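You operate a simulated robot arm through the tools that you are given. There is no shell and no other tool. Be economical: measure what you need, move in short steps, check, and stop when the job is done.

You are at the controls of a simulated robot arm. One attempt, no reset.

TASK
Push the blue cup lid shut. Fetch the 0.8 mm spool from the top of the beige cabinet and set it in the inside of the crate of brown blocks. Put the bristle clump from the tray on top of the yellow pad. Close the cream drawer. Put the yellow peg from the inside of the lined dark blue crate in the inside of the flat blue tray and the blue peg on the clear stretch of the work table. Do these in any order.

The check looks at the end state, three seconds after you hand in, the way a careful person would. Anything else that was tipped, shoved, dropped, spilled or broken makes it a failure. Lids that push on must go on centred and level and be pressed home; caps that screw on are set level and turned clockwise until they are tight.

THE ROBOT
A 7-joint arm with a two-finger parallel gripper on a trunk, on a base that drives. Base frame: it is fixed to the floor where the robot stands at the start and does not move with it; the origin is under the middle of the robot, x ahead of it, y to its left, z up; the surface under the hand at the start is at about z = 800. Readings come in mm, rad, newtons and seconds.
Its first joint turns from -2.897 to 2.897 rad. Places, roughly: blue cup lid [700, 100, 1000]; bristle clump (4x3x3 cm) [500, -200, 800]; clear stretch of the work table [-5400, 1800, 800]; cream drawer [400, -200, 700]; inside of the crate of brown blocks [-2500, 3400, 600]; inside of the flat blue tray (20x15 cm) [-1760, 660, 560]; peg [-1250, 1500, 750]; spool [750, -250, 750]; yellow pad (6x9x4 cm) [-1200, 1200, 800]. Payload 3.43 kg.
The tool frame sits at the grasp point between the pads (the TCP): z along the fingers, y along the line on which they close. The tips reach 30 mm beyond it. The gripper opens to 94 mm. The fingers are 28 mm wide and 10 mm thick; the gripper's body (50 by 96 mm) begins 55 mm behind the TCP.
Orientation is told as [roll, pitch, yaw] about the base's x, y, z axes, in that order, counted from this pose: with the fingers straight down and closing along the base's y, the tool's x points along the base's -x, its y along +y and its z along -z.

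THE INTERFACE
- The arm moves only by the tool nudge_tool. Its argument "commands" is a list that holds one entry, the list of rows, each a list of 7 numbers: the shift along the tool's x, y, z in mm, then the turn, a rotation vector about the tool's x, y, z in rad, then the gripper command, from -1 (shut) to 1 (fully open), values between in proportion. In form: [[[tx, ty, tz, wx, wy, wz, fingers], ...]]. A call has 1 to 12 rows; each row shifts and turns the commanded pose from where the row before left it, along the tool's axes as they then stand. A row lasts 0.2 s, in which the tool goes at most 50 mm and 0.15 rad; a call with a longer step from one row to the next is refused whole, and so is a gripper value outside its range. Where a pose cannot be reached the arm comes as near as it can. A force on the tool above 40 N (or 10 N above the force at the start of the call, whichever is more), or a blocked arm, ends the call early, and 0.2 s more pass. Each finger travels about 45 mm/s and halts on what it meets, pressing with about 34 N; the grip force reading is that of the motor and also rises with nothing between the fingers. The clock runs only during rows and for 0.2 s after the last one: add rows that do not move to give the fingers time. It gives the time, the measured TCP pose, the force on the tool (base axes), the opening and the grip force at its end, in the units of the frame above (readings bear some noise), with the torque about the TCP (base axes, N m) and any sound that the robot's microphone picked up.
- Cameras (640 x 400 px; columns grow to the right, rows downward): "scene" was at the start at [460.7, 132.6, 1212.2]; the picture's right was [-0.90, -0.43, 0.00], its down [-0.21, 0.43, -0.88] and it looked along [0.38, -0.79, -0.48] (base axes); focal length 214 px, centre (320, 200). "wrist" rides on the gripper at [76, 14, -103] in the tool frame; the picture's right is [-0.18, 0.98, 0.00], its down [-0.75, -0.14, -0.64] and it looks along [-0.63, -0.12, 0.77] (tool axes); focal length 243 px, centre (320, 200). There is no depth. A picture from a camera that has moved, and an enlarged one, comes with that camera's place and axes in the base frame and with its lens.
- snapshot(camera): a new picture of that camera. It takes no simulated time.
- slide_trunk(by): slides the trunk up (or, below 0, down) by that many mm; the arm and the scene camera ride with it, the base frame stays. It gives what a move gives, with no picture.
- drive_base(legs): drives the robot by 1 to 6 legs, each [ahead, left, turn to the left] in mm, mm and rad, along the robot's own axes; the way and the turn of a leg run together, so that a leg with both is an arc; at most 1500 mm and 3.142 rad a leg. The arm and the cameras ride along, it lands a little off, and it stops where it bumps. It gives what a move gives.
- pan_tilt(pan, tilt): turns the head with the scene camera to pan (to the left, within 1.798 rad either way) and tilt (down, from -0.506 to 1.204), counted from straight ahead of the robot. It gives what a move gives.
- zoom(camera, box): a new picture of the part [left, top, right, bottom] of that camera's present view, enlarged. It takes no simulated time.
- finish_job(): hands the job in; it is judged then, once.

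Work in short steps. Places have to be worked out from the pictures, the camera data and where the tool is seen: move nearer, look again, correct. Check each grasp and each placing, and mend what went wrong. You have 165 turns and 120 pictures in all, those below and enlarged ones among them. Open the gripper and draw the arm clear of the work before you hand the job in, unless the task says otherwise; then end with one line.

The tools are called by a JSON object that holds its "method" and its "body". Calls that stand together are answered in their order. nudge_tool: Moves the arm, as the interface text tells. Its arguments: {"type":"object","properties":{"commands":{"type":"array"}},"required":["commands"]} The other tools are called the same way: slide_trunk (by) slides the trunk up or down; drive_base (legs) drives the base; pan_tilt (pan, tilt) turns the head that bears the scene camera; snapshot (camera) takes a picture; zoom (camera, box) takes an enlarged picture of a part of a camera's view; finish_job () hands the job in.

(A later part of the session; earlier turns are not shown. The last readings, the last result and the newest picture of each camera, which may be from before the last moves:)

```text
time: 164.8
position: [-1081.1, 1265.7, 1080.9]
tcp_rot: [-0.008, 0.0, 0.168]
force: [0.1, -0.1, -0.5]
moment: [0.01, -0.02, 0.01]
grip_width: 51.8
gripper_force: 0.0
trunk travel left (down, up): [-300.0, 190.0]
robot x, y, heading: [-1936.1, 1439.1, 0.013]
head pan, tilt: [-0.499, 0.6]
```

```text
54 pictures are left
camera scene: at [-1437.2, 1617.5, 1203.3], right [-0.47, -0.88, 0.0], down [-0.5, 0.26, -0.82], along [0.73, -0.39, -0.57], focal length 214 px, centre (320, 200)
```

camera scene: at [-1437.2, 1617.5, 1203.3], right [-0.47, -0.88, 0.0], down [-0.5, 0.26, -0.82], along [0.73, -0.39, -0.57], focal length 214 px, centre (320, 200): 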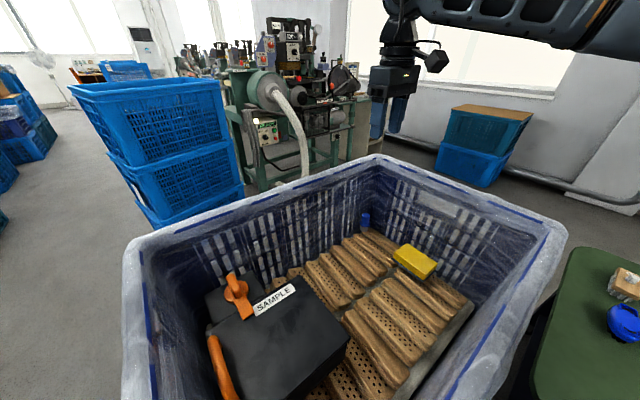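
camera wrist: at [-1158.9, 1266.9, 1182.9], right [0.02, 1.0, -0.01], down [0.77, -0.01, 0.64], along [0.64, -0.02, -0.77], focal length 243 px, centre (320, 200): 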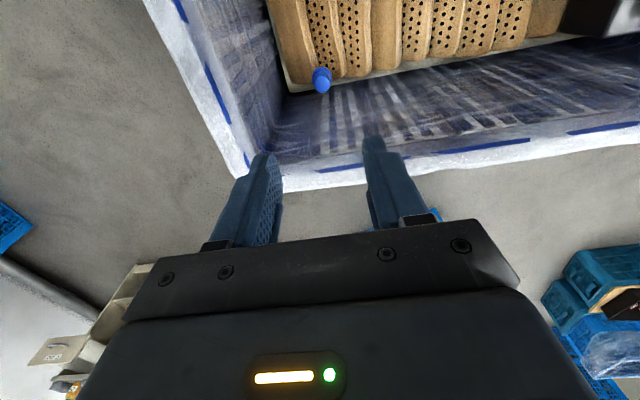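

Both views put the blue peg at about (-1063, 1268), with the rim's inner edge about 63 mm beyond. I centre and descend to z≈845, then check.

{"method": "nudge_tool", "body": {"commands": [[[-18, -1, 10, 0, 0, 0, 0.2], [0, 0, 48, 0, 0, 0, 0.2], [0, 0, 48, 0, 0, 0, 0.2], [0, 0, 48, 0, 0, 0, 0.2], [0, 0, 48, 0, 0, 0, 0.2], [0, 0, 34, 0, 0, 0, 0.2], [0, 0, 0, 0, 0, 0, 0.2]]]}}

{"method": "snapshot", "body": {"camera": "wrist"}}

{"method": "snapshot", "body": {"camera": "scene"}}

```text
time: 166.4
position: [-1063.4, 1264.8, 845.4]
tcp_rot: [-0.008, -0.003, 0.169]
force: [0.1, 0.0, -0.1]
moment: [-0.01, 0.0, 0.02]
grip_width: 56.4
gripper_force: 0.1
trunk travel left (down, up): [-300.0, 190.0]
robot x, y, heading: [-1932.9, 1442.1, 0.013]
head pan, tilt: [-0.499, 0.6]
```

```text
53 pictures are left
camera wrist: at [-1141.0, 1266.9, 947.6], right [0.02, 1.0, -0.01], down [0.77, -0.01, 0.64], along [0.64, -0.02, -0.77], focal length 243 px, centre (320, 200)
```

wrist: 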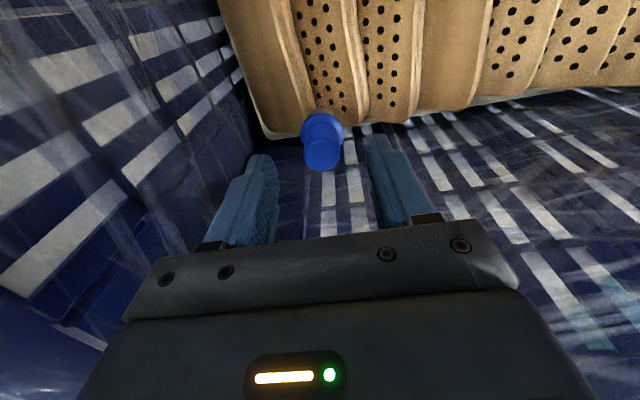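

```text
52 pictures are left
camera scene: at [-1437.3, 1617.5, 1203.4], right [-0.47, -0.88, 0.0], down [-0.5, 0.26, -0.83], along [0.73, -0.39, -0.56], focal length 214 px, centre (320, 200)
```

scene: 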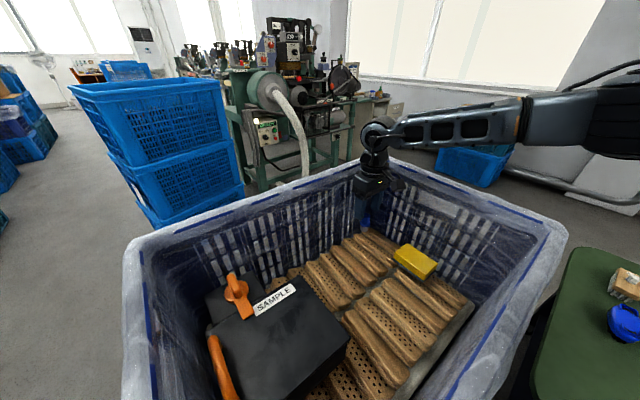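

The peg is centred between the fingers. I descend 27 mm, close, and lift.

{"method": "nudge_tool", "body": {"commands": [[[-2, 0, 14, 0, 0, 0, 0.2], [0, 0, 13, 0, 0, 0, 0.2], [0, 0, 0, 0, 0, 0, -0.5], [0, 0, 0, 0, 0, 0, -1], [0, 0, 0, 0, 0, 0, -1], [0, 0, 0, 0, 0, 0, -1], [0, 0, -20, 0, 0, 0, -1], [0, 0, -45, 0, 0, 0, -1], [0, 0, -45, 0, 0, 0, -1], [0, 0, -45, 0, 0, 0, -1], [0, 0, -45, 0, 0, 0, -1], [0, 0, -45, 0, 0, 0, -1]]]}}

{"method": "snapshot", "body": {"camera": "wrist"}}

```text
time: 169.0
position: [-1063.4, 1267.8, 1060.2]
tcp_rot: [-0.004, 0.001, 0.167]
force: [0.8, -0.8, -0.4]
moment: [0.02, -0.01, -0.03]
grip_width: 22.2
gripper_force: 33.3
trunk travel left (down, up): [-300.0, 190.0]
robot x, y, heading: [-1932.6, 1438.3, 0.013]
head pan, tilt: [-0.499, 0.6]
```

```text
51 pictures are left
camera wrist: at [-1141.2, 1270.1, 1164.2], right [0.02, 1.0, -0.01], down [0.77, -0.01, 0.64], along [0.64, -0.02, -0.77], focal length 243 px, centre (320, 200)
```

wrist: 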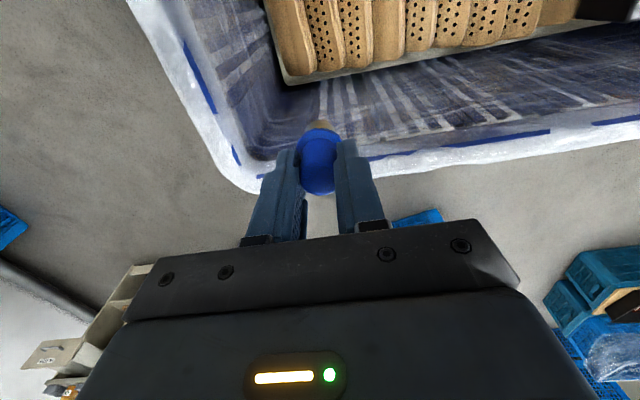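

The blue peg is held (22.2 mm). I retract the arm, back away west, and turn around toward the work table.

{"method": "nudge_tool", "body": {"commands": [[[0, 0, -40, 0, 0, 0, -1], [45, 5, 0, 0, 0, 0, -1], [45, 5, 0, 0, 0, 0, -1], [45, 5, 0, 0, 0, 0, -1], [45, 5, 0, 0, 0, -0.0, -1]]]}}

{"method": "drive_base", "body": {"legs": [[-750, 30, 0], [0, 0, 3.12], [1100, -150, 0]]}}

{"method": "pan_tilt", "body": {"pan": 0.0, "tilt": 0.5}}

{"method": "snapshot", "body": {"camera": "scene"}}

```text
time: 170.2
position: [-1244.8, 1258.5, 1103.0]
tcp_rot: [-0.007, 0.0, 0.169]
force: [0.5, -0.2, 0.5]
moment: [0.0, 0.01, 0.01]
grip_width: 22.1
gripper_force: 34.1
trunk travel left (down, up): [-300.0, 190.0]
robot x, y, heading: [-1934.4, 1439.0, 0.019]
head pan, tilt: [-0.499, 0.6]
```

```text
time: 186.7
position: [-4449.1, 1862.4, 1104.5]
tcp_rot: [-0.007, -0.001, -3.023]
force: [0.0, 0.3, -0.8]
moment: [-0.01, -0.01, -0.01]
grip_width: 22.5
gripper_force: 34.4
trunk travel left (down, up): [-300.0, 190.0]
robot x, y, heading: [-3769.3, 1651.4, 3.105]
head pan, tilt: [-0.499, 0.6]
```

```text
time: 187.7
position: [-4449.1, 1862.1, 1103.7]
tcp_rot: [-0.007, -0.001, -3.023]
force: [0.3, 0.4, -0.1]
moment: [-0.01, -0.04, 0.04]
grip_width: 22.3
gripper_force: 34.2
trunk travel left (down, up): [-300.0, 190.0]
robot x, y, heading: [-3771.0, 1649.0, 3.11]
head pan, tilt: [0.0, 0.499]
```

```text
50 pictures are left
camera scene: at [-4290.5, 1452.1, 1212.4], right [0.04, 1.0, 0.0], down [0.48, -0.02, -0.88], along [-0.88, 0.03, -0.48], focal length 214 px, centre (320, 200)
```

scene: 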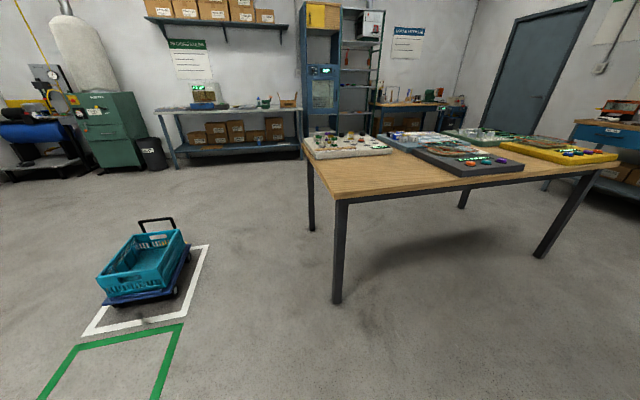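

The table's near corner is at about (-5087, 1542), and the clear wood lies around (-5280, 1750). I drive 780 mm ahead and look with the wrist camera.

{"method": "drive_base", "body": {"legs": [[770, 0, 0]]}}

{"method": "snapshot", "body": {"camera": "scene"}}

{"method": "snapshot", "body": {"camera": "wrist"}}

```text
time: 191.8
position: [-5218.5, 1897.8, 1103.2]
tcp_rot: [-0.008, 0.0, -3.029]
force: [-0.4, 0.4, -0.6]
moment: [-0.01, -0.03, 0.01]
grip_width: 22.4
gripper_force: 34.4
trunk travel left (down, up): [-300.0, 190.0]
robot x, y, heading: [-4539.4, 1680.2, 3.102]
head pan, tilt: [0.0, 0.499]
```

```text
49 pictures are left
camera scene: at [-5062.3, 1485.3, 1212.4], right [0.04, 1.0, 0.0], down [0.48, -0.02, -0.88], along [-0.88, 0.04, -0.48], focal length 214 px, centre (320, 200)
```

scene: 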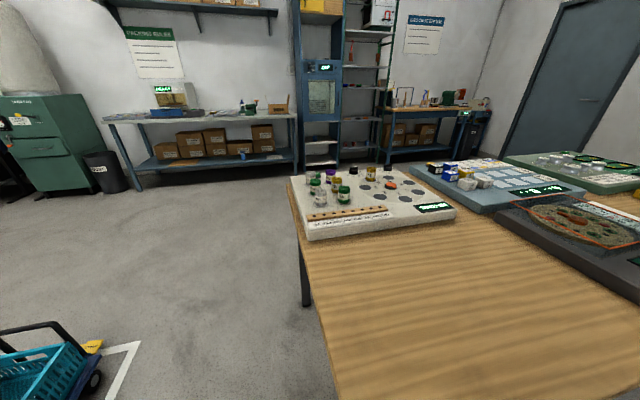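

```text
48 pictures are left
camera wrist: at [-5141.4, 1890.7, 1205.6], right [-0.07, -1.0, -0.01], down [-0.76, 0.05, 0.64], along [-0.64, 0.05, -0.77], focal length 243 px, centre (320, 200)
```

wrist: 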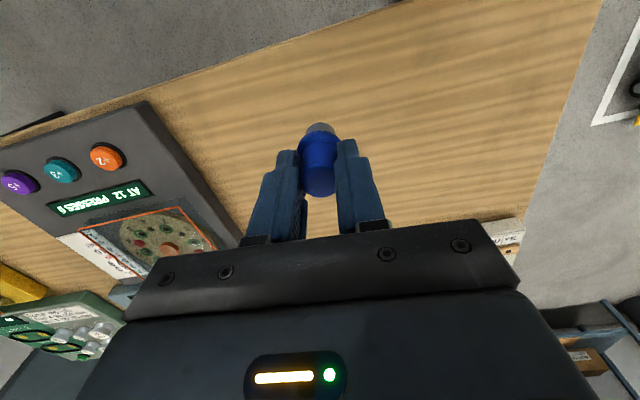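

The spot (-5300, 1760) is bare wood in both views. I move there and descend to z≈900.

{"method": "nudge_tool", "body": {"commands": [[[-32, 37, 0, 0, 0, 0, -1], [-32, 37, 0, 0, 0, 0, -1], [-32, 37, 0, 0, 0, 0, -1], [0, 17, 43, 0, 0, 0, -1], [0, 0, 50, 0, 0, 0, -1], [0, 0, 50, 0, 0, 0, -1], [0, 0, 50, 0, 0, 0, -1], [0, 0, 0, 0, 0, 0, -1]]]}}

{"method": "zoom", "body": {"camera": "scene", "box": [280, 130, 640, 400]}}

```text
time: 193.6
position: [-5301.3, 1760.4, 910.2]
tcp_rot: [-0.008, -0.001, -3.029]
force: [0.8, -1.0, -0.7]
moment: [-0.01, -0.02, -0.05]
grip_width: 22.5
gripper_force: 33.7
trunk travel left (down, up): [-300.0, 190.0]
robot x, y, heading: [-4542.9, 1678.6, 3.096]
head pan, tilt: [0.0, 0.499]
```

```text
1.48 times, centred on (460, 265) of scene
camera zoom: at [-5062.3, 1485.2, 1212.4], right [0.04, 1.0, 0.0], down [0.48, -0.02, -0.88], along [-0.88, 0.04, -0.48], focal length 318 px, centre (113, 104)
```

zoom: 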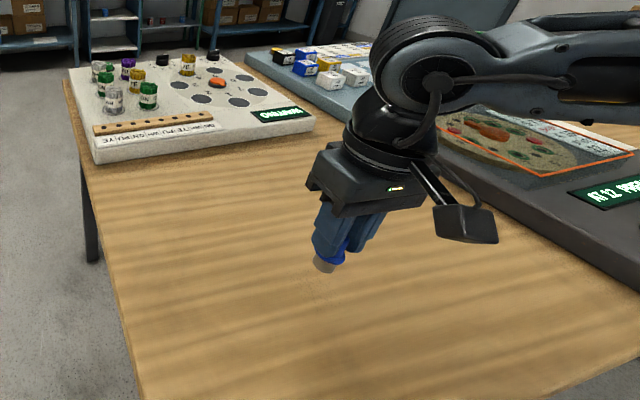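

Clear wood lies below the peg. I lower in small steps to contact, expected near z≈862.

{"method": "nudge_tool", "body": {"commands": [[[0, 0, 20, 0, 0, 0, -1], [0, 0, 10, 0, 0, 0, -1], [0, 0, 4, 0, 0, 0, -1], [0, 0, 3, 0, 0, 0, -1], [0, 0, 3, 0, 0, 0, -1], [0, 0, 3, 0, 0, 0, -1], [0, 0, 3, 0, 0, 0, -1], [0, 0, 3, 0, 0, 0, -1], [0, 0, 3, 0, 0, 0, -1], [0, 0, 3, 0, 0, 0, -1]]]}}

{"method": "zoom", "body": {"camera": "scene", "box": [420, 240, 520, 320]}}

```text
time: 195.7
position: [-5301.6, 1760.1, 860.4]
tcp_rot: [-0.008, -0.008, -3.029]
force: [7.6, 1.6, 22.4]
moment: [0.04, -0.33, -0.01]
grip_width: 22.4
gripper_force: 33.9
trunk travel left (down, up): [-300.0, 190.0]
robot x, y, heading: [-4542.0, 1675.5, 3.099]
head pan, tilt: [0.0, 0.499]
stopped in row 10: the force on the tool passed its limit at 43 N (the readings are from after the stop); the commanded pose is now the measured one
```

```text
5.00 times, centred on (470, 280) of scene
camera zoom: at [-5061.5, 1485.3, 1212.6], right [0.04, 1.0, 0.0], down [0.48, -0.02, -0.88], along [-0.88, 0.04, -0.48], focal length 1072 px, centre (-430, -200)
```

zoom: 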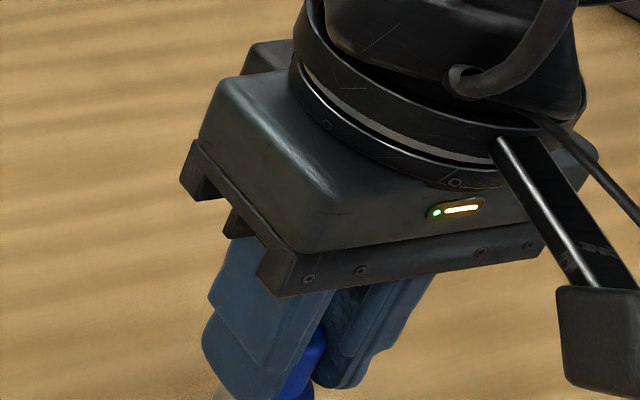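

Contact at z≈860. I ease up 2 mm, release and rise straight up.

{"method": "nudge_tool", "body": {"commands": [[[0, 0, -2, 0, 0, 0, -1], [0, 0, 0, 0, 0, 0, -0.2], [0, 0, 0, 0, 0, 0, 0], [0, 0, 0, 0, 0, 0, 0.2], [0, 0, -15, 0, 0, 0, 0.2], [0, 0, -40, 0, 0, 0, 0.2], [0, 0, -50, 0, 0, 0, 0.2], [0, 0, -50, 0, 0, 0, 0.2], [0, 0, -50, 0, 0, 0, 0.2], [0, 0, -40, 0, 0, 0, 0.2]]]}}

{"method": "snapshot", "body": {"camera": "scene"}}

```text
time: 197.9
position: [-5300.9, 1760.1, 1106.1]
tcp_rot: [-0.006, -0.003, -3.029]
force: [1.1, 0.7, -1.2]
moment: [-0.04, -0.01, 0.01]
grip_width: 56.3
gripper_force: 0.1
trunk travel left (down, up): [-300.0, 190.0]
robot x, y, heading: [-4541.3, 1685.5, 3.097]
head pan, tilt: [0.0, 0.499]
```

```text
45 pictures are left
camera scene: at [-5062.4, 1485.3, 1212.3], right [0.04, 1.0, 0.0], down [0.48, -0.02, -0.88], along [-0.88, 0.04, -0.48], focal length 214 px, centre (320, 200)
```

scene: 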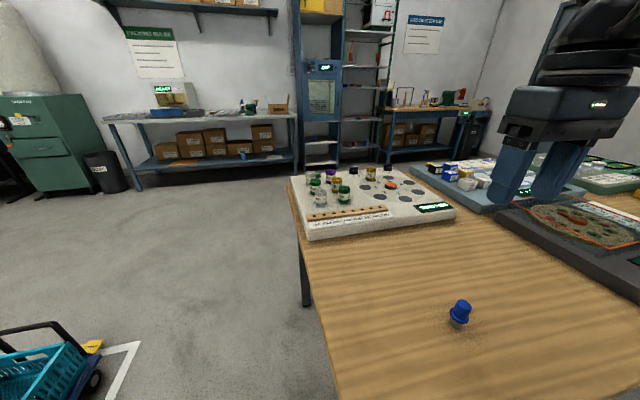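

The blue peg stands on clear wood. Next come the clump and drawer, so I back off, turn around, and go east along the south side of the green table.

{"method": "drive_base", "body": {"legs": [[-700, 0, 0], [0, 0, -3.097], [700, -1100, 0], [500, -800, 0]]}}

{"method": "snapshot", "body": {"camera": "scene"}}

```text
time: 219.7
position: [-1903.0, -320.3, 1105.3]
tcp_rot: [-0.007, -0.005, 0.131]
force: [-0.7, 0.2, 0.6]
moment: [-0.01, 0.0, -0.01]
grip_width: 56.4
gripper_force: 0.1
trunk travel left (down, up): [-300.0, 190.0]
robot x, y, heading: [-2666.8, -251.6, -0.023]
head pan, tilt: [0.0, 0.499]
```

```text
44 pictures are left
camera scene: at [-2148.1, -50.3, 1212.4], right [-0.02, -1.0, 0.0], down [-0.48, 0.01, -0.88], along [0.88, -0.02, -0.48], focal length 214 px, centre (320, 200)
```

scene: 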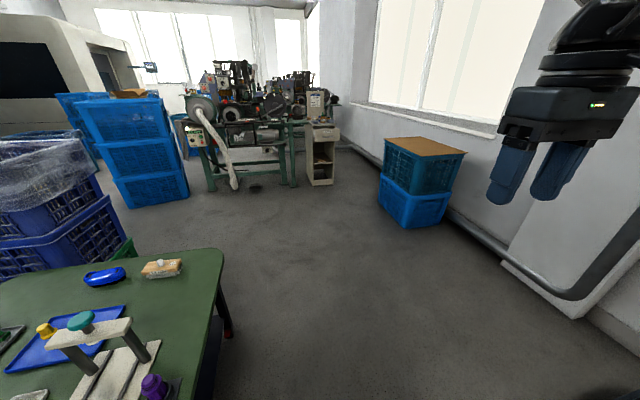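

The way east is clear. I drive to about (-170, -40) in front of the cabinet.

{"method": "drive_base", "body": {"legs": [[1250, 150, 0.023], [1240, 60, 0]]}}

{"method": "pan_tilt", "body": {"pan": -0.6, "tilt": 0.65}}

{"method": "snapshot", "body": {"camera": "scene"}}

{"method": "snapshot", "body": {"camera": "wrist"}}

```text
time: 231.8
position: [576.1, -101.3, 1105.6]
tcp_rot: [-0.007, -0.004, 0.161]
force: [-0.3, 0.8, -0.3]
moment: [0.01, -0.01, 0.0]
grip_width: 56.3
gripper_force: 0.1
trunk travel left (down, up): [-300.0, 190.0]
robot x, y, heading: [-188.7, -51.6, 0.003]
head pan, tilt: [0.0, 0.499]
```

```text
time: 232.8
position: [575.7, -101.3, 1104.6]
tcp_rot: [-0.006, -0.005, 0.159]
force: [-0.3, 1.1, -0.9]
moment: [-0.02, -0.03, 0.0]
grip_width: 56.3
gripper_force: 0.1
trunk travel left (down, up): [-300.0, 190.0]
robot x, y, heading: [-189.1, -57.0, 0.007]
head pan, tilt: [-0.6, 0.649]
```

```text
43 pictures are left
camera scene: at [304.4, 111.4, 1199.1], right [-0.56, -0.83, 0.0], down [-0.5, 0.34, -0.8], along [0.66, -0.45, -0.6], focal length 214 px, centre (320, 200)
```

scene: 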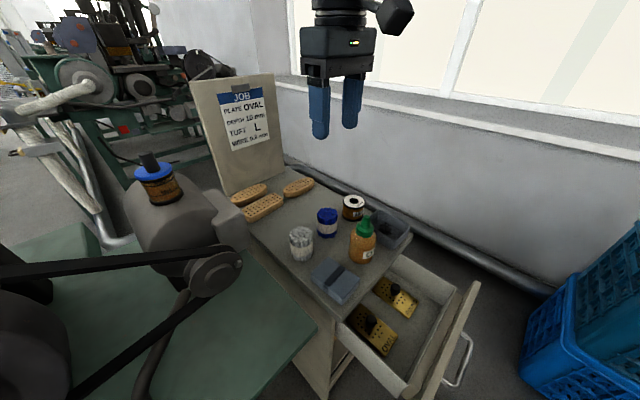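

```text
42 pictures are left
camera wrist: at [497.9, -99.2, 1207.2], right [0.02, 1.0, -0.01], down [0.76, -0.01, 0.65], along [0.65, -0.02, -0.76], focal length 243 px, centre (320, 200)
```

wrist: 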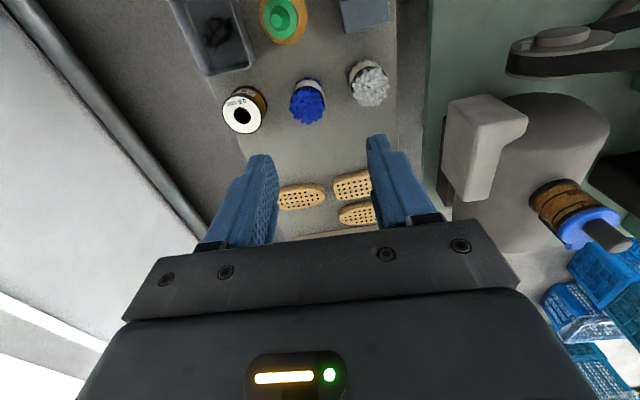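

The tray with a dark bristle clump shows up in both views. I enlarge it.

{"method": "zoom", "body": {"camera": "wrist", "box": [160, 0, 320, 100]}}

{"method": "zoom", "body": {"camera": "scene", "box": [300, 180, 460, 300]}}

```text
4.00 times, centred on (240, 50) of wrist
camera zoom: at [497.9, -99.2, 1207.2], right [0.02, 1.0, -0.01], down [0.76, -0.01, 0.65], along [0.65, -0.02, -0.76], focal length 970 px, centre (640, 800)
```

zoom: 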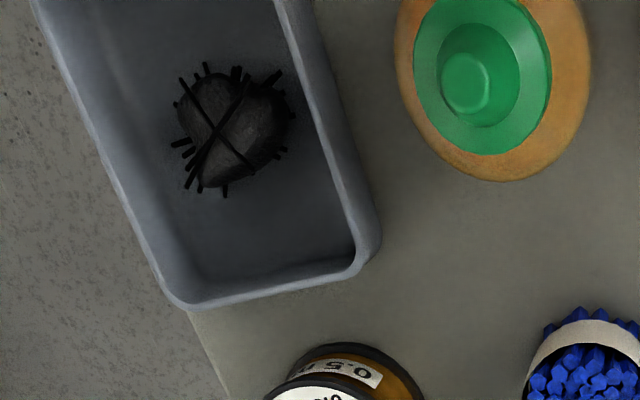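

```text
3.33 times, centred on (380, 240) of scene
camera zoom: at [304.4, 111.4, 1199.1], right [-0.56, -0.83, 0.0], down [-0.5, 0.34, -0.8], along [0.66, -0.45, -0.6], focal length 715 px, centre (120, 67)
```

zoom: 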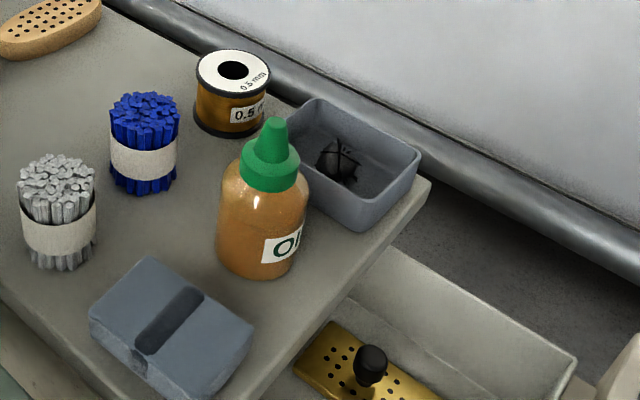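

The clump is at about (536, -246) in a tray roughly 95×80 mm turned about 15°, with the bottle (top z≈915) on its +y side. I'll grip along the tray's long axis with the camera on the free -y side, so I turn the wrist 1.67 rad and move above.

{"method": "nudge_tool", "body": {"commands": [[[0, 0, 0, 0, 0, -0.15, 0.2], [0, 0, 0, 0, 0, -0.15, 0.2], [0, 0, 0, 0, 0, -0.15, 0.2], [0, 0, 0, 0, 0, -0.15, 0.2], [0, 0, 0, 0, 0, -0.15, 0.2], [0, 0, 0, 0, 0, -0.15, 0.2], [0, 0, 0, 0, 0, -0.15, 0.2], [0, 0, 0, 0, 0, -0.15, 0.2], [0, 0, 0, 0, 0, -0.15, 0.2], [0, 0, 0, 0, 0, -0.15, 0.2], [0, 0, 0, 0, 0, -0.15, 0.2], [0, 0, 0, 0, 0, 0, 0.2]]]}}

```text
time: 235.4
position: [575.6, -101.3, 1105.3]
tcp_rot: [-0.008, 0.0, 0.91]
force: [-0.2, 0.3, 0.4]
moment: [0.0, -0.03, 0.01]
grip_width: 56.2
gripper_force: 0.1
out of reach, approached as far as the arm can: row 6, 7, 8, 9, 10, 11
trunk travel left (down, up): [-300.0, 190.0]
robot x, y, heading: [-189.4, -55.3, 0.003]
head pan, tilt: [-0.6, 0.649]
```

The wrist stops at yaw 0.9, so that orientation is out. I turn back to yaw≈0.26 (closing across the tray's width), hover above the tray, and measure the room closely.

{"method": "nudge_tool", "body": {"commands": [[[0, 0, 0, 0, 0, 0.15, 0.2], [0, 0, 0, 0, 0, 0.15, 0.2], [0, 0, 0, 0, 0, 0.15, 0.2], [0, 0, 0, 0, 0, 0.15, 0.2], [0, 0, 0, 0, 0, 0.05, 0.2], [0, 0, 0, 0, 0, 0, 0.2]]]}}

```text
time: 236.8
position: [575.9, -101.2, 1104.8]
tcp_rot: [-0.008, -0.004, 0.258]
force: [-0.5, 0.0, 0.2]
moment: [-0.02, -0.01, 0.01]
grip_width: 56.5
gripper_force: 0.0
trunk travel left (down, up): [-300.0, 190.0]
robot x, y, heading: [-187.9, -55.7, 0.005]
head pan, tilt: [-0.6, 0.649]
```

{"method": "nudge_tool", "body": {"commands": [[[25, -43, 0, 0, 0, 0, -0.06], [25, -43, 0, 0, 0, 0, -0.06], [25, -43, 0, 0, 0, 0, -0.06], [0, 0, 50, 0, 0, 0, -0.06], [0, 0, 50, 0, 0, 0, -0.06], [0, 0, 35, 0, 0, 0, -0.06], [0, 0, 0, 0, 0, 0, -0.06]]]}}

{"method": "snapshot", "body": {"camera": "wrist"}}

{"method": "zoom", "body": {"camera": "scene", "box": [300, 160, 460, 280]}}

```text
time: 238.4
position: [539.2, -245.7, 969.5]
tcp_rot: [-0.008, -0.004, 0.259]
force: [-0.1, -0.1, 0.2]
moment: [-0.01, 0.02, -0.03]
grip_width: 44.2
gripper_force: 0.0
trunk travel left (down, up): [-300.0, 190.0]
robot x, y, heading: [-185.2, -58.3, 0.005]
head pan, tilt: [-0.6, 0.649]
```

```text
39 pictures are left
camera wrist: at [459.8, -251.1, 1071.4], right [-0.07, 1.0, -0.01], down [0.76, 0.06, 0.65], along [0.64, 0.04, -0.76], focal length 243 px, centre (320, 200)
```

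wrist: 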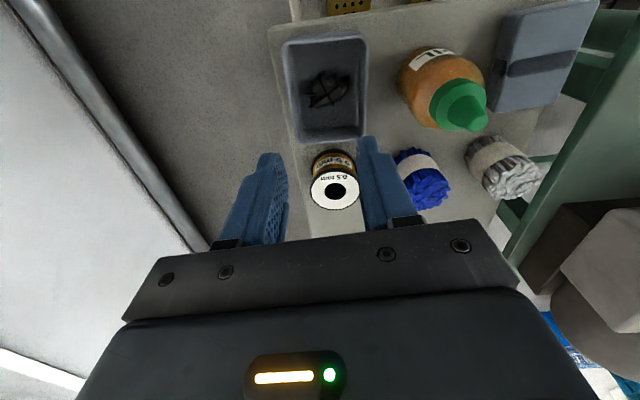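

```text
3.33 times, centred on (380, 220) of scene
camera zoom: at [304.3, 111.3, 1199.1], right [-0.56, -0.83, 0.0], down [-0.5, 0.34, -0.8], along [0.66, -0.45, -0.6], focal length 715 px, centre (120, 133)
```

zoom: 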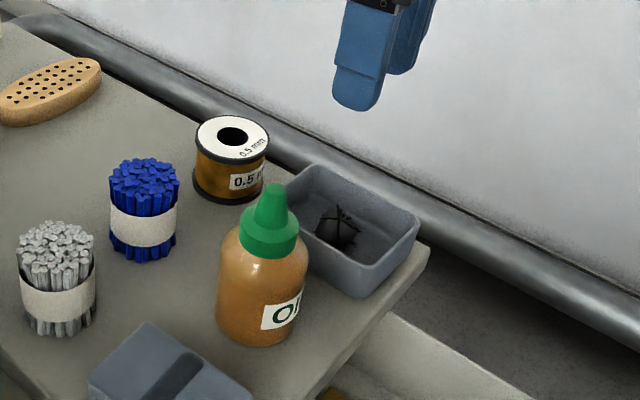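

{"method": "zoom", "body": {"camera": "wrist", "box": [260, 20, 400, 160]}}

```text
2.86 times, centred on (330, 90) of wrist
camera zoom: at [459.8, -251.1, 1071.4], right [-0.07, 1.0, -0.01], down [0.76, 0.06, 0.65], along [0.64, 0.04, -0.76], focal length 693 px, centre (291, 514)
```

zoom: 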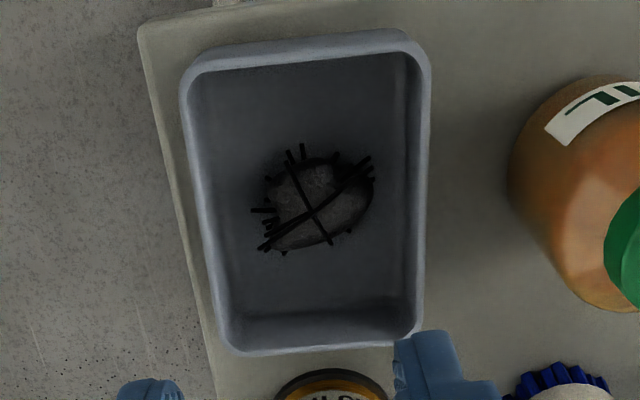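

The tray's inside is about 81 mm long by 62 mm wide, so the grip must go along its length. I turn to yaw -1.5 and tilt the tool 0.25 rad so the wrist camera rides up and away from the bottle.

{"method": "nudge_tool", "body": {"commands": [[[0, 0, 0, 0, 0, 0.15, 0.15], [0, 0, 0, 0, 0, 0.15, 0.15], [0, 0, 0, 0, 0, 0.15, 0.15], [0, 0, 0, 0, 0, 0.15, 0.15], [0, 0, 0, 0, 0, 0.15, 0.15], [0, 0, 0, 0, 0, 0.15, 0.15], [0, 0, 0, 0, 0, 0.15, 0.15], [0, 0, 0, 0, 0, 0.15, 0.15], [0, 0, 0, 0, 0, 0.15, 0.15], [0, 0, 0, 0, 0, 0.15, 0.15], [0, 0, 0, 0, 0, 0.15, 0.15], [0, 0, 0, 0, 0, 0.11, 0.15]]]}}

{"method": "nudge_tool", "body": {"commands": [[[0, 0, 0, 0, 0.125, 0, 0.15], [0, 0, 0, 0, 0.125, 0, 0.15], [0, 0, 0, 0, 0, 0, 0.15]]]}}

{"method": "snapshot", "body": {"camera": "wrist"}}

```text
time: 241.0
position: [539.3, -246.6, 971.0]
tcp_rot: [0.004, -0.006, -1.504]
force: [0.3, -0.2, -0.4]
moment: [-0.06, -0.03, 0.03]
grip_width: 53.9
gripper_force: 0.0
trunk travel left (down, up): [-300.0, 190.0]
robot x, y, heading: [-187.7, -55.8, 0.001]
head pan, tilt: [-0.6, 0.649]
```

```text
time: 241.8
position: [537.9, -245.7, 971.5]
tcp_rot: [0.006, 0.247, -1.497]
force: [0.1, 0.4, 0.1]
moment: [-0.02, 0.01, 0.01]
grip_width: 54.2
gripper_force: 0.1
trunk travel left (down, up): [-300.0, 190.0]
robot x, y, heading: [-184.7, -58.9, 0.001]
head pan, tilt: [-0.6, 0.649]
```

```text
36 pictures are left
camera wrist: at [547.6, -196.1, 1088.7], right [0.99, -0.11, -0.04], down [-0.08, -0.89, 0.44], along [-0.08, -0.43, -0.9], focal length 243 px, centre (320, 200)
```

wrist: 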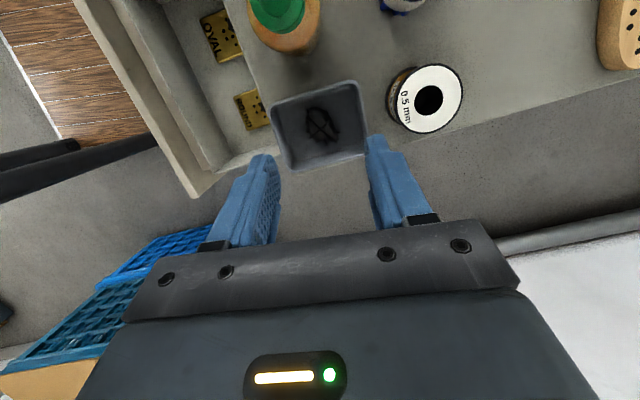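

With the tilt the camera is clear of the bottle. The tray's inside spans x≈495–572 with the clump at 533, so I shift 5 mm and descend vertically to z≈880.

{"method": "nudge_tool", "body": {"commands": [[[0, -5, 0, 0, 0, 0, 0.15], [-11, 0, 44, 0, 0, 0, 0.15], [-11, 0, 44, 0, 0, 0, 0.15], [0, 0, 0, 0, 0, 0, 0.15]]]}}

{"method": "snapshot", "body": {"camera": "wrist"}}

{"method": "zoom", "body": {"camera": "scene", "box": [300, 160, 460, 280]}}

```text
time: 242.8
position: [534.5, -245.8, 879.9]
tcp_rot: [0.006, 0.245, -1.498]
force: [0.0, -0.2, -1.4]
moment: [0.02, -0.01, 0.0]
grip_width: 54.2
gripper_force: 0.1
trunk travel left (down, up): [-300.0, 190.0]
robot x, y, heading: [-189.8, -53.0, 0.008]
head pan, tilt: [-0.6, 0.649]
```

```text
35 pictures are left
camera wrist: at [544.4, -196.6, 997.4], right [0.99, -0.11, -0.04], down [-0.08, -0.89, 0.44], along [-0.08, -0.43, -0.9], focal length 243 px, centre (320, 200)
```

wrist: 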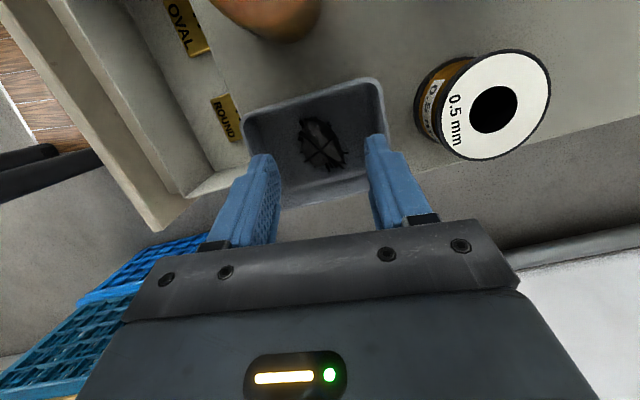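

```text
3.33 times, centred on (380, 220) of scene
camera zoom: at [304.3, 111.3, 1199.1], right [-0.56, -0.83, 0.0], down [-0.5, 0.34, -0.8], along [0.66, -0.45, -0.6], focal length 715 px, centre (120, 133)
```

zoom: 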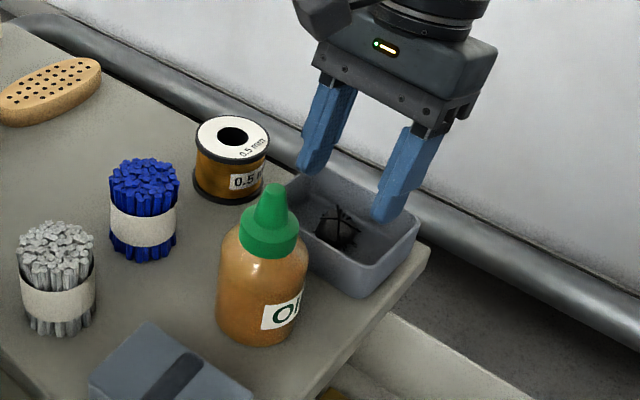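

The clump reads (535, -237) and is about 33 mm wide, so I narrow the fingers to 48 mm for clearance. I shift 5 mm in +y and descend to z≈842.

{"method": "nudge_tool", "body": {"commands": [[[5, 0, 1, 0, 0, 0, 0.02], [-5, 0, 18, 0, 0, 0, 0.02], [-2.5, 0, 10, 0, 0, 0, 0.02], [-1.5, 0, 6, 0, 0, 0, 0.02], [-0.5, 0, 3, 0, 0, 0, 0.02], [0, 0, 0, 0, 0, 0, 0.02]]]}}

{"method": "snapshot", "body": {"camera": "wrist"}}

{"method": "zoom", "body": {"camera": "scene", "box": [300, 160, 460, 280]}}

```text
time: 244.2
position: [533.3, -242.5, 842.8]
tcp_rot: [0.007, 0.245, -1.498]
force: [0.5, 0.3, -0.7]
moment: [-0.01, -0.04, 0.02]
grip_width: 47.7
gripper_force: 0.0
trunk travel left (down, up): [-300.0, 190.0]
robot x, y, heading: [-184.5, -57.1, 0.007]
head pan, tilt: [-0.6, 0.649]
```

```text
33 pictures are left
camera wrist: at [542.7, -191.9, 959.9], right [0.99, -0.11, -0.04], down [-0.08, -0.89, 0.44], along [-0.08, -0.43, -0.9], focal length 243 px, centre (320, 200)
```

wrist: 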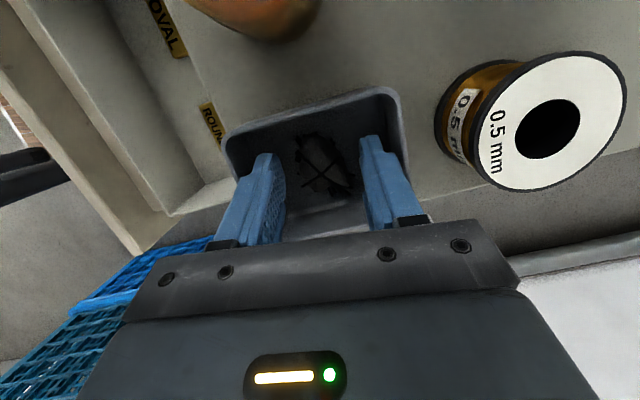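

```text
3.33 times, centred on (380, 220) of scene
camera zoom: at [304.3, 111.3, 1199.1], right [-0.56, -0.83, 0.0], down [-0.5, 0.34, -0.8], along [0.66, -0.45, -0.6], focal length 715 px, centre (120, 133)
```

zoom: 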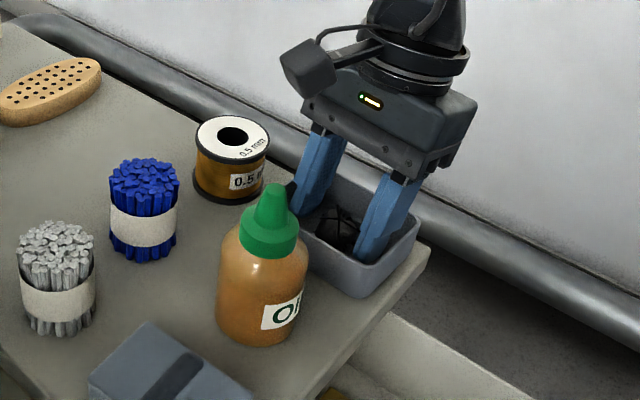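

The fingers straddle the clump inside the tray without contact. I close and lift straight up.

{"method": "nudge_tool", "body": {"commands": [[[0, 0, 0, 0, 0, 0, -0.4], [0, 0, 0, 0, 0, 0, -1], [0, 0, 0, 0, 0, 0, -1], [0, 0, 0, 0, 0, 0, -1], [5, 0, -19, 0, 0, 0, -1], [10, 0, -39, 0, 0, 0, -1], [11, 0, -44, 0, 0, 0, -1], [11, 0, -44, 0, 0, 0, -1], [11, 0, -44, 0, 0, 0, -1]]]}}

{"method": "snapshot", "body": {"camera": "wrist"}}

```text
time: 246.2
position: [533.1, -239.3, 1037.8]
tcp_rot: [0.005, 0.245, -1.499]
force: [-0.3, 1.1, 0.0]
moment: [0.01, 0.01, -0.02]
grip_width: 40.4
gripper_force: 34.0
trunk travel left (down, up): [-300.0, 190.0]
robot x, y, heading: [-189.6, -55.0, 0.001]
head pan, tilt: [-0.6, 0.649]
```

```text
31 pictures are left
camera wrist: at [543.0, -189.5, 1155.7], right [0.99, -0.11, -0.04], down [-0.08, -0.89, 0.44], along [-0.08, -0.43, -0.9], focal length 243 px, centre (320, 200)
```

wrist: 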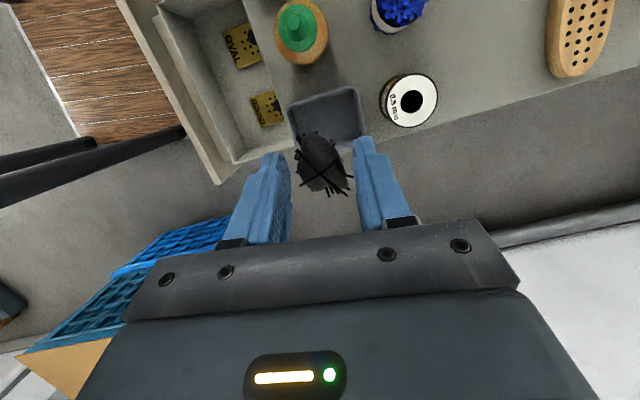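

The clump is held (40.4 mm across) and the tray is undisturbed. I level the tool, turn the wrist back to neutral and rise, then drive toward the yellow pad's east side.

{"method": "nudge_tool", "body": {"commands": [[[0, 0, -20, 0, -0.125, 0, -1], [0, 0, -20, 0, -0.12, 0, -1], [0, 0, -10, 0, 0, -0.15, -1], [0, 0, 0, 0, 0, -0.15, -1], [0, 0, 0, 0, 0, -0.15, -1], [0, 0, 0, 0, 0, -0.15, -1], [0, 0, 0, 0, 0, -0.15, -1], [0, 0, 0, 0, 0, -0.15, -1], [0, 0, 0, 0, 0, -0.15, -1], [0, 0, 0, 0, 0, -0.15, -1], [0, 0, 0, 0, 0, -0.15, -1], [0, 0, 0, 0, 0, -0.15, -1]]]}}

{"method": "nudge_tool", "body": {"commands": [[[0, 48, 0, 0, 0, 0, -1], [0, 48, 0, 0, 0, 0, -1], [0, 48, 0, 0, 0, 0, -1], [0, 48, 0, 0, 0, 0, -1]]]}}

{"method": "drive_base", "body": {"legs": [[-270, 0, 0], [0, 0, 3.135], [0, -1290, 0]]}}

{"method": "pan_tilt", "body": {"pan": 0.2, "tilt": 0.65}}

{"method": "snapshot", "body": {"camera": "scene"}}

{"method": "snapshot", "body": {"camera": "wrist"}}

```text
time: 248.8
position: [531.8, -248.4, 1087.2]
tcp_rot: [-0.002, -0.004, 0.002]
force: [-0.8, -1.2, 0.0]
moment: [-0.03, 0.01, 0.04]
grip_width: 26.0
gripper_force: 34.6
trunk travel left (down, up): [-300.0, 190.0]
robot x, y, heading: [-191.4, -54.4, 0.005]
head pan, tilt: [-0.6, 0.649]
```

```text
time: 249.8
position: [530.3, -56.2, 1087.3]
tcp_rot: [0.0, -0.004, -0.002]
force: [-0.3, -1.3, 0.0]
moment: [0.02, 0.01, 0.03]
grip_width: 26.4
gripper_force: 33.9
trunk travel left (down, up): [-300.0, 190.0]
robot x, y, heading: [-186.8, -57.9, 0.004]
head pan, tilt: [-0.6, 0.649]
```

```text
time: 265.1
position: [-1212.8, 1185.3, 1086.5]
tcp_rot: [0.0, -0.005, -3.125]
force: [0.1, -0.3, -0.8]
moment: [0.02, -0.02, 0.0]
grip_width: 25.8
gripper_force: 34.4
trunk travel left (down, up): [-300.0, 190.0]
robot x, y, heading: [-494.3, 1200.3, -3.119]
head pan, tilt: [-0.6, 0.649]
```

```text
time: 266.2
position: [-1212.8, 1183.6, 1086.8]
tcp_rot: [-0.001, -0.005, -3.125]
force: [-0.5, -0.9, -0.8]
moment: [-0.02, 0.04, -0.01]
grip_width: 26.2
gripper_force: 33.9
trunk travel left (down, up): [-300.0, 190.0]
robot x, y, heading: [-496.2, 1197.2, -3.122]
head pan, tilt: [0.201, 0.649]
```

```text
30 pictures are left
camera scene: at [-996.3, 955.1, 1199.1], right [-0.22, 0.98, 0.0], down [0.59, 0.13, -0.8], along [-0.78, -0.18, -0.6], focal length 214 px, centre (320, 200)
```

scene: 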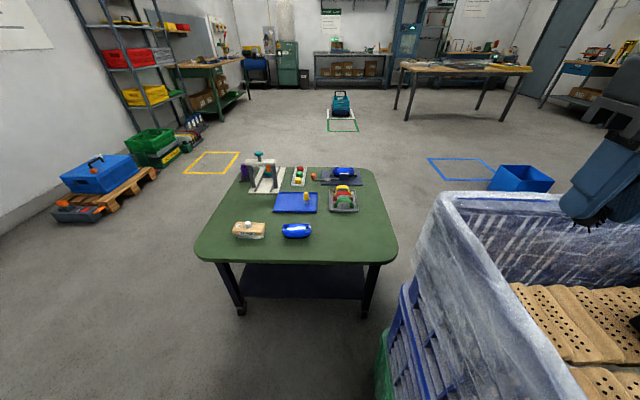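

```text
29 pictures are left
camera wrist: at [-1136.4, 1171.5, 1188.4], right [-0.17, -0.99, 0.0], down [-0.75, 0.13, 0.65], along [-0.64, 0.11, -0.76], focal length 243 px, centre (320, 200)
```

wrist: 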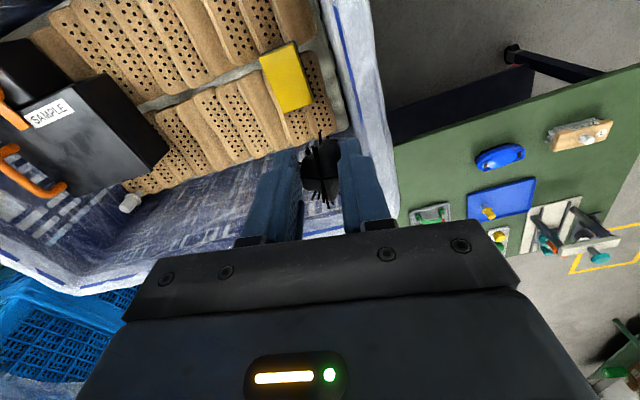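

The grip narrowed from 40 to 26 mm, so the clump settled in the fingers but is still held. I look closely at it, with the pad at about (-1228, 1241).

{"method": "zoom", "body": {"camera": "wrist", "box": [240, 30, 400, 230]}}

{"method": "pan_tilt", "body": {"pan": -0.35, "tilt": 0.8}}

{"method": "snapshot", "body": {"camera": "scene"}}

```text
2.00 times, centred on (320, 130) of wrist
camera zoom: at [-1136.4, 1171.5, 1188.4], right [-0.17, -0.99, 0.0], down [-0.75, 0.13, 0.65], along [-0.64, 0.11, -0.76], focal length 485 px, centre (320, 340)
```

zoom: 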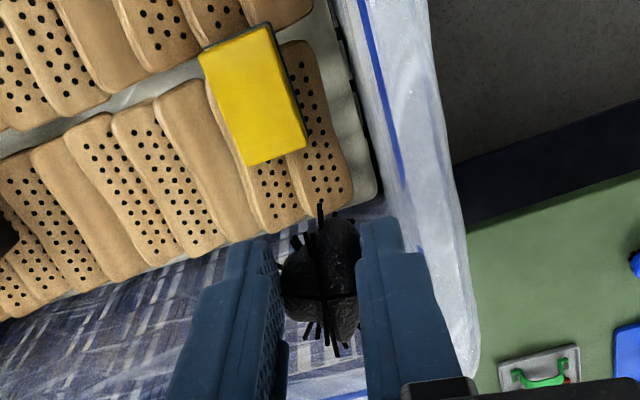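

```text
time: 267.2
position: [-1213.5, 1183.8, 1088.0]
tcp_rot: [0.0, -0.005, -3.122]
force: [-0.4, 1.3, 0.2]
moment: [0.02, 0.01, -0.01]
grip_width: 26.4
gripper_force: 34.5
trunk travel left (down, up): [-300.0, 190.0]
robot x, y, heading: [-495.0, 1200.4, -3.124]
head pan, tilt: [-0.351, 0.799]
```

```text
27 pictures are left
camera scene: at [-988.0, 1000.2, 1186.5], right [0.32, 0.95, 0.0], down [0.68, -0.23, -0.7], along [-0.66, 0.22, -0.72], focal length 214 px, centre (320, 200)
```

scene: 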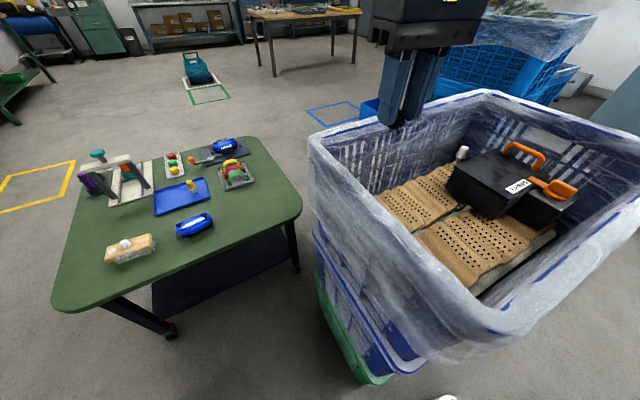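

I move over the pad's centre and descend to z≈870 for another wrist view.

{"method": "nudge_tool", "body": {"commands": [[[-14, -29, 0, 0, 0, 0, -1], [0, -29, 0, 0, 0, 0, -1], [0, 0, 50, 0, 0, 0, -1], [0, 0, 50, 0, 0, 0, -1], [0, 0, 50, 0, 0, 0, -1], [0, 0, 40, 0, 0, 0, -1], [0, 0, 25, 0, 0, 0, -1], [0, 0, 0, 0, 0, 0, -1]]]}}

{"method": "snapshot", "body": {"camera": "wrist"}}

```text
time: 269.0
position: [-1229.5, 1241.5, 871.2]
tcp_rot: [0.0, -0.004, -3.122]
force: [0.4, -1.0, -0.3]
moment: [0.04, -0.01, -0.03]
grip_width: 26.2
gripper_force: 33.6
trunk travel left (down, up): [-300.0, 190.0]
robot x, y, heading: [-495.1, 1197.5, -3.12]
head pan, tilt: [-0.351, 0.799]
```

```text
26 pictures are left
camera wrist: at [-1151.8, 1228.6, 972.8], right [-0.17, -0.99, 0.0], down [-0.75, 0.13, 0.65], along [-0.64, 0.11, -0.76], focal length 243 px, centre (320, 200)
```

wrist: 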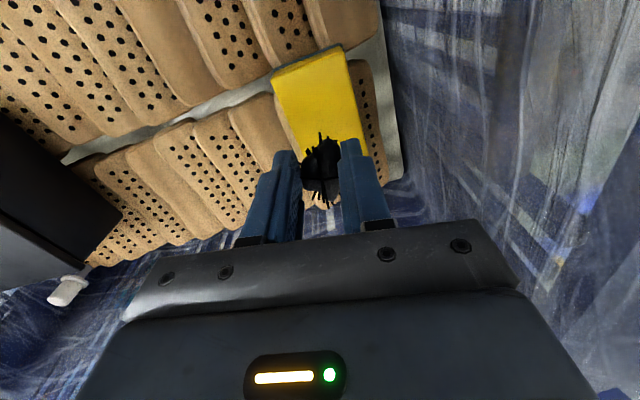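

Using the pad's corners (top nearer z 775) its centre is about (-1229, 1238), right below. I lower in small steps until contact.

{"method": "nudge_tool", "body": {"commands": [[[0, 3, 20, 0, 0, 0, -1], [0, 0, 12, 0, 0, 0, -1], [0, 0, 5, 0, 0, 0, -1], [0, 0, 4, 0, 0, 0, -1], [0, 0, 4, 0, 0, 0, -1], [0, 0, 4, 0, 0, 0, -1], [0, 0, 0, 0, 0, 0, -1]]]}}

{"method": "snapshot", "body": {"camera": "wrist"}}

```text
time: 270.6
position: [-1230.4, 1238.8, 823.1]
tcp_rot: [0.0, -0.011, -3.125]
force: [-3.0, -1.0, 32.8]
moment: [0.01, -0.16, -0.02]
grip_width: 26.3
gripper_force: 33.9
trunk travel left (down, up): [-300.0, 190.0]
robot x, y, heading: [-494.8, 1199.2, -3.117]
head pan, tilt: [-0.351, 0.799]
```

```text
25 pictures are left
camera wrist: at [-1152.9, 1226.3, 924.8], right [-0.17, -0.99, 0.0], down [-0.75, 0.13, 0.65], along [-0.64, 0.11, -0.76], focal length 243 px, centre (320, 200)
```

wrist: 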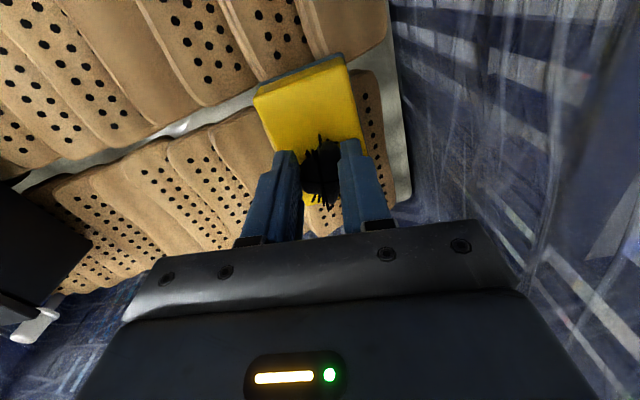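

The pad's +x edge has lifted slightly, so I am pressing on its -x end; its centre reads about (-1210, 1239). I rise 12 mm and look before shifting.

{"method": "nudge_tool", "body": {"commands": [[[0, 0, -6, 0, 0, 0, -1], [0, 0, -12, 0, 0, 0, -1], [0, 0, -12, 0, 0, 0, -1], [0, 0, 0, 0, 0, 0, -1]]]}}

{"method": "zoom", "body": {"camera": "wrist", "box": [220, 20, 420, 220]}}

```text
time: 271.6
position: [-1228.5, 1239.8, 852.6]
tcp_rot: [0.0, -0.006, -3.124]
force: [0.4, 0.4, -0.4]
moment: [0.02, 0.02, 0.02]
grip_width: 26.1
gripper_force: 34.1
trunk travel left (down, up): [-300.0, 190.0]
robot x, y, heading: [-496.7, 1197.9, -3.122]
head pan, tilt: [-0.351, 0.799]
```

```text
2.00 times, centred on (320, 120) of wrist
camera zoom: at [-1151.8, 1226.0, 954.2], right [-0.17, -0.99, 0.0], down [-0.75, 0.13, 0.65], along [-0.64, 0.11, -0.76], focal length 485 px, centre (320, 360)
```

zoom: 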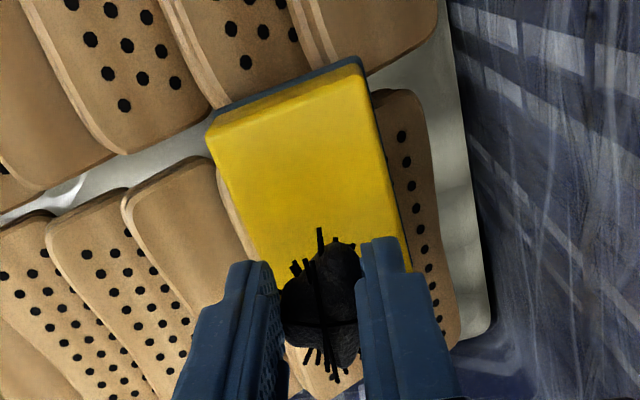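

Seen from here the pad lies flat with its centre near (-1222, 1240), so I was only about 6 mm off. I shift +6 in x and lower again to light contact.

{"method": "nudge_tool", "body": {"commands": [[[6, 0, 12, 0, 0, 0, -1], [0, 0, 10, 0, 0, 0, -1], [0, 0, 3, 0, 0, 0, -1], [0, 0, 2, 0, 0, 0, -1], [0, 0, 0, 0, 0, 0, -1]]]}}

```text
time: 272.8
position: [-1223.8, 1239.5, 825.2]
tcp_rot: [-0.001, -0.005, -3.124]
force: [-0.5, -0.1, 0.5]
moment: [0.02, 0.01, -0.01]
grip_width: 26.0
gripper_force: 33.6
trunk travel left (down, up): [-300.0, 190.0]
robot x, y, heading: [-497.0, 1200.2, -3.119]
head pan, tilt: [-0.351, 0.799]
```

No contact yet at 825; I go down in 1 mm steps.

{"method": "nudge_tool", "body": {"commands": [[[0, 0, 1, 0, 0, 0, -1], [0, 0, 1, 0, 0, 0, -1], [0, 0, 1, 0, 0, 0, -1], [0, 0, 0, 0, 0, 0, -1]]]}}

```text
time: 273.8
position: [-1224.9, 1239.7, 824.0]
tcp_rot: [-0.001, -0.007, -3.124]
force: [0.7, 0.8, 14.8]
moment: [0.03, -0.11, 0.01]
grip_width: 25.9
gripper_force: 33.9
trunk travel left (down, up): [-300.0, 190.0]
robot x, y, heading: [-492.3, 1198.6, -3.119]
head pan, tilt: [-0.351, 0.799]
```

Contact at 15 N. I ease 1 mm, open slowly and rise.

{"method": "nudge_tool", "body": {"commands": [[[0, 0, -1, 0, 0, 0, -0.4], [0, 0, 0, 0, 0, 0, -0.3], [0, 0, 0, 0, 0, 0, -0.15], [0, 0, 0, 0, 0, 0, 0.1], [0, 0, 0, 0, 0, 0, 0.1], [0, 0, -10, 0, 0, 0, 0.2], [0, 0, -25, 0, 0, 0, 0.2], [0, 0, -40, 0, 0, 0, 0.2], [0, 0, -50, 0, 0, 0, 0.2], [0, 0, -50, 0, 0, 0, 0.2], [0, 0, -50, 0, 0, 0, 0.2]]]}}

{"method": "zoom", "body": {"camera": "wrist", "box": [220, 0, 420, 160]}}

```text
time: 276.2
position: [-1219.8, 1239.2, 1049.5]
tcp_rot: [-0.002, -0.005, -3.125]
force: [-0.1, 0.4, 0.2]
moment: [0.01, -0.01, -0.02]
grip_width: 56.3
gripper_force: 0.0
trunk travel left (down, up): [-300.0, 190.0]
robot x, y, heading: [-492.5, 1198.8, -3.119]
head pan, tilt: [-0.351, 0.799]
```

```text
2.50 times, centred on (320, 80) of wrist
camera zoom: at [-1143.7, 1225.5, 1150.5], right [-0.17, -0.99, 0.0], down [-0.75, 0.13, 0.65], along [-0.64, 0.11, -0.76], focal length 606 px, centre (320, 500)
```

zoom: 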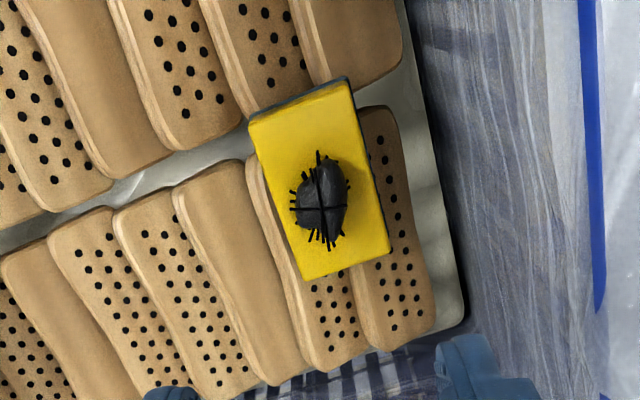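

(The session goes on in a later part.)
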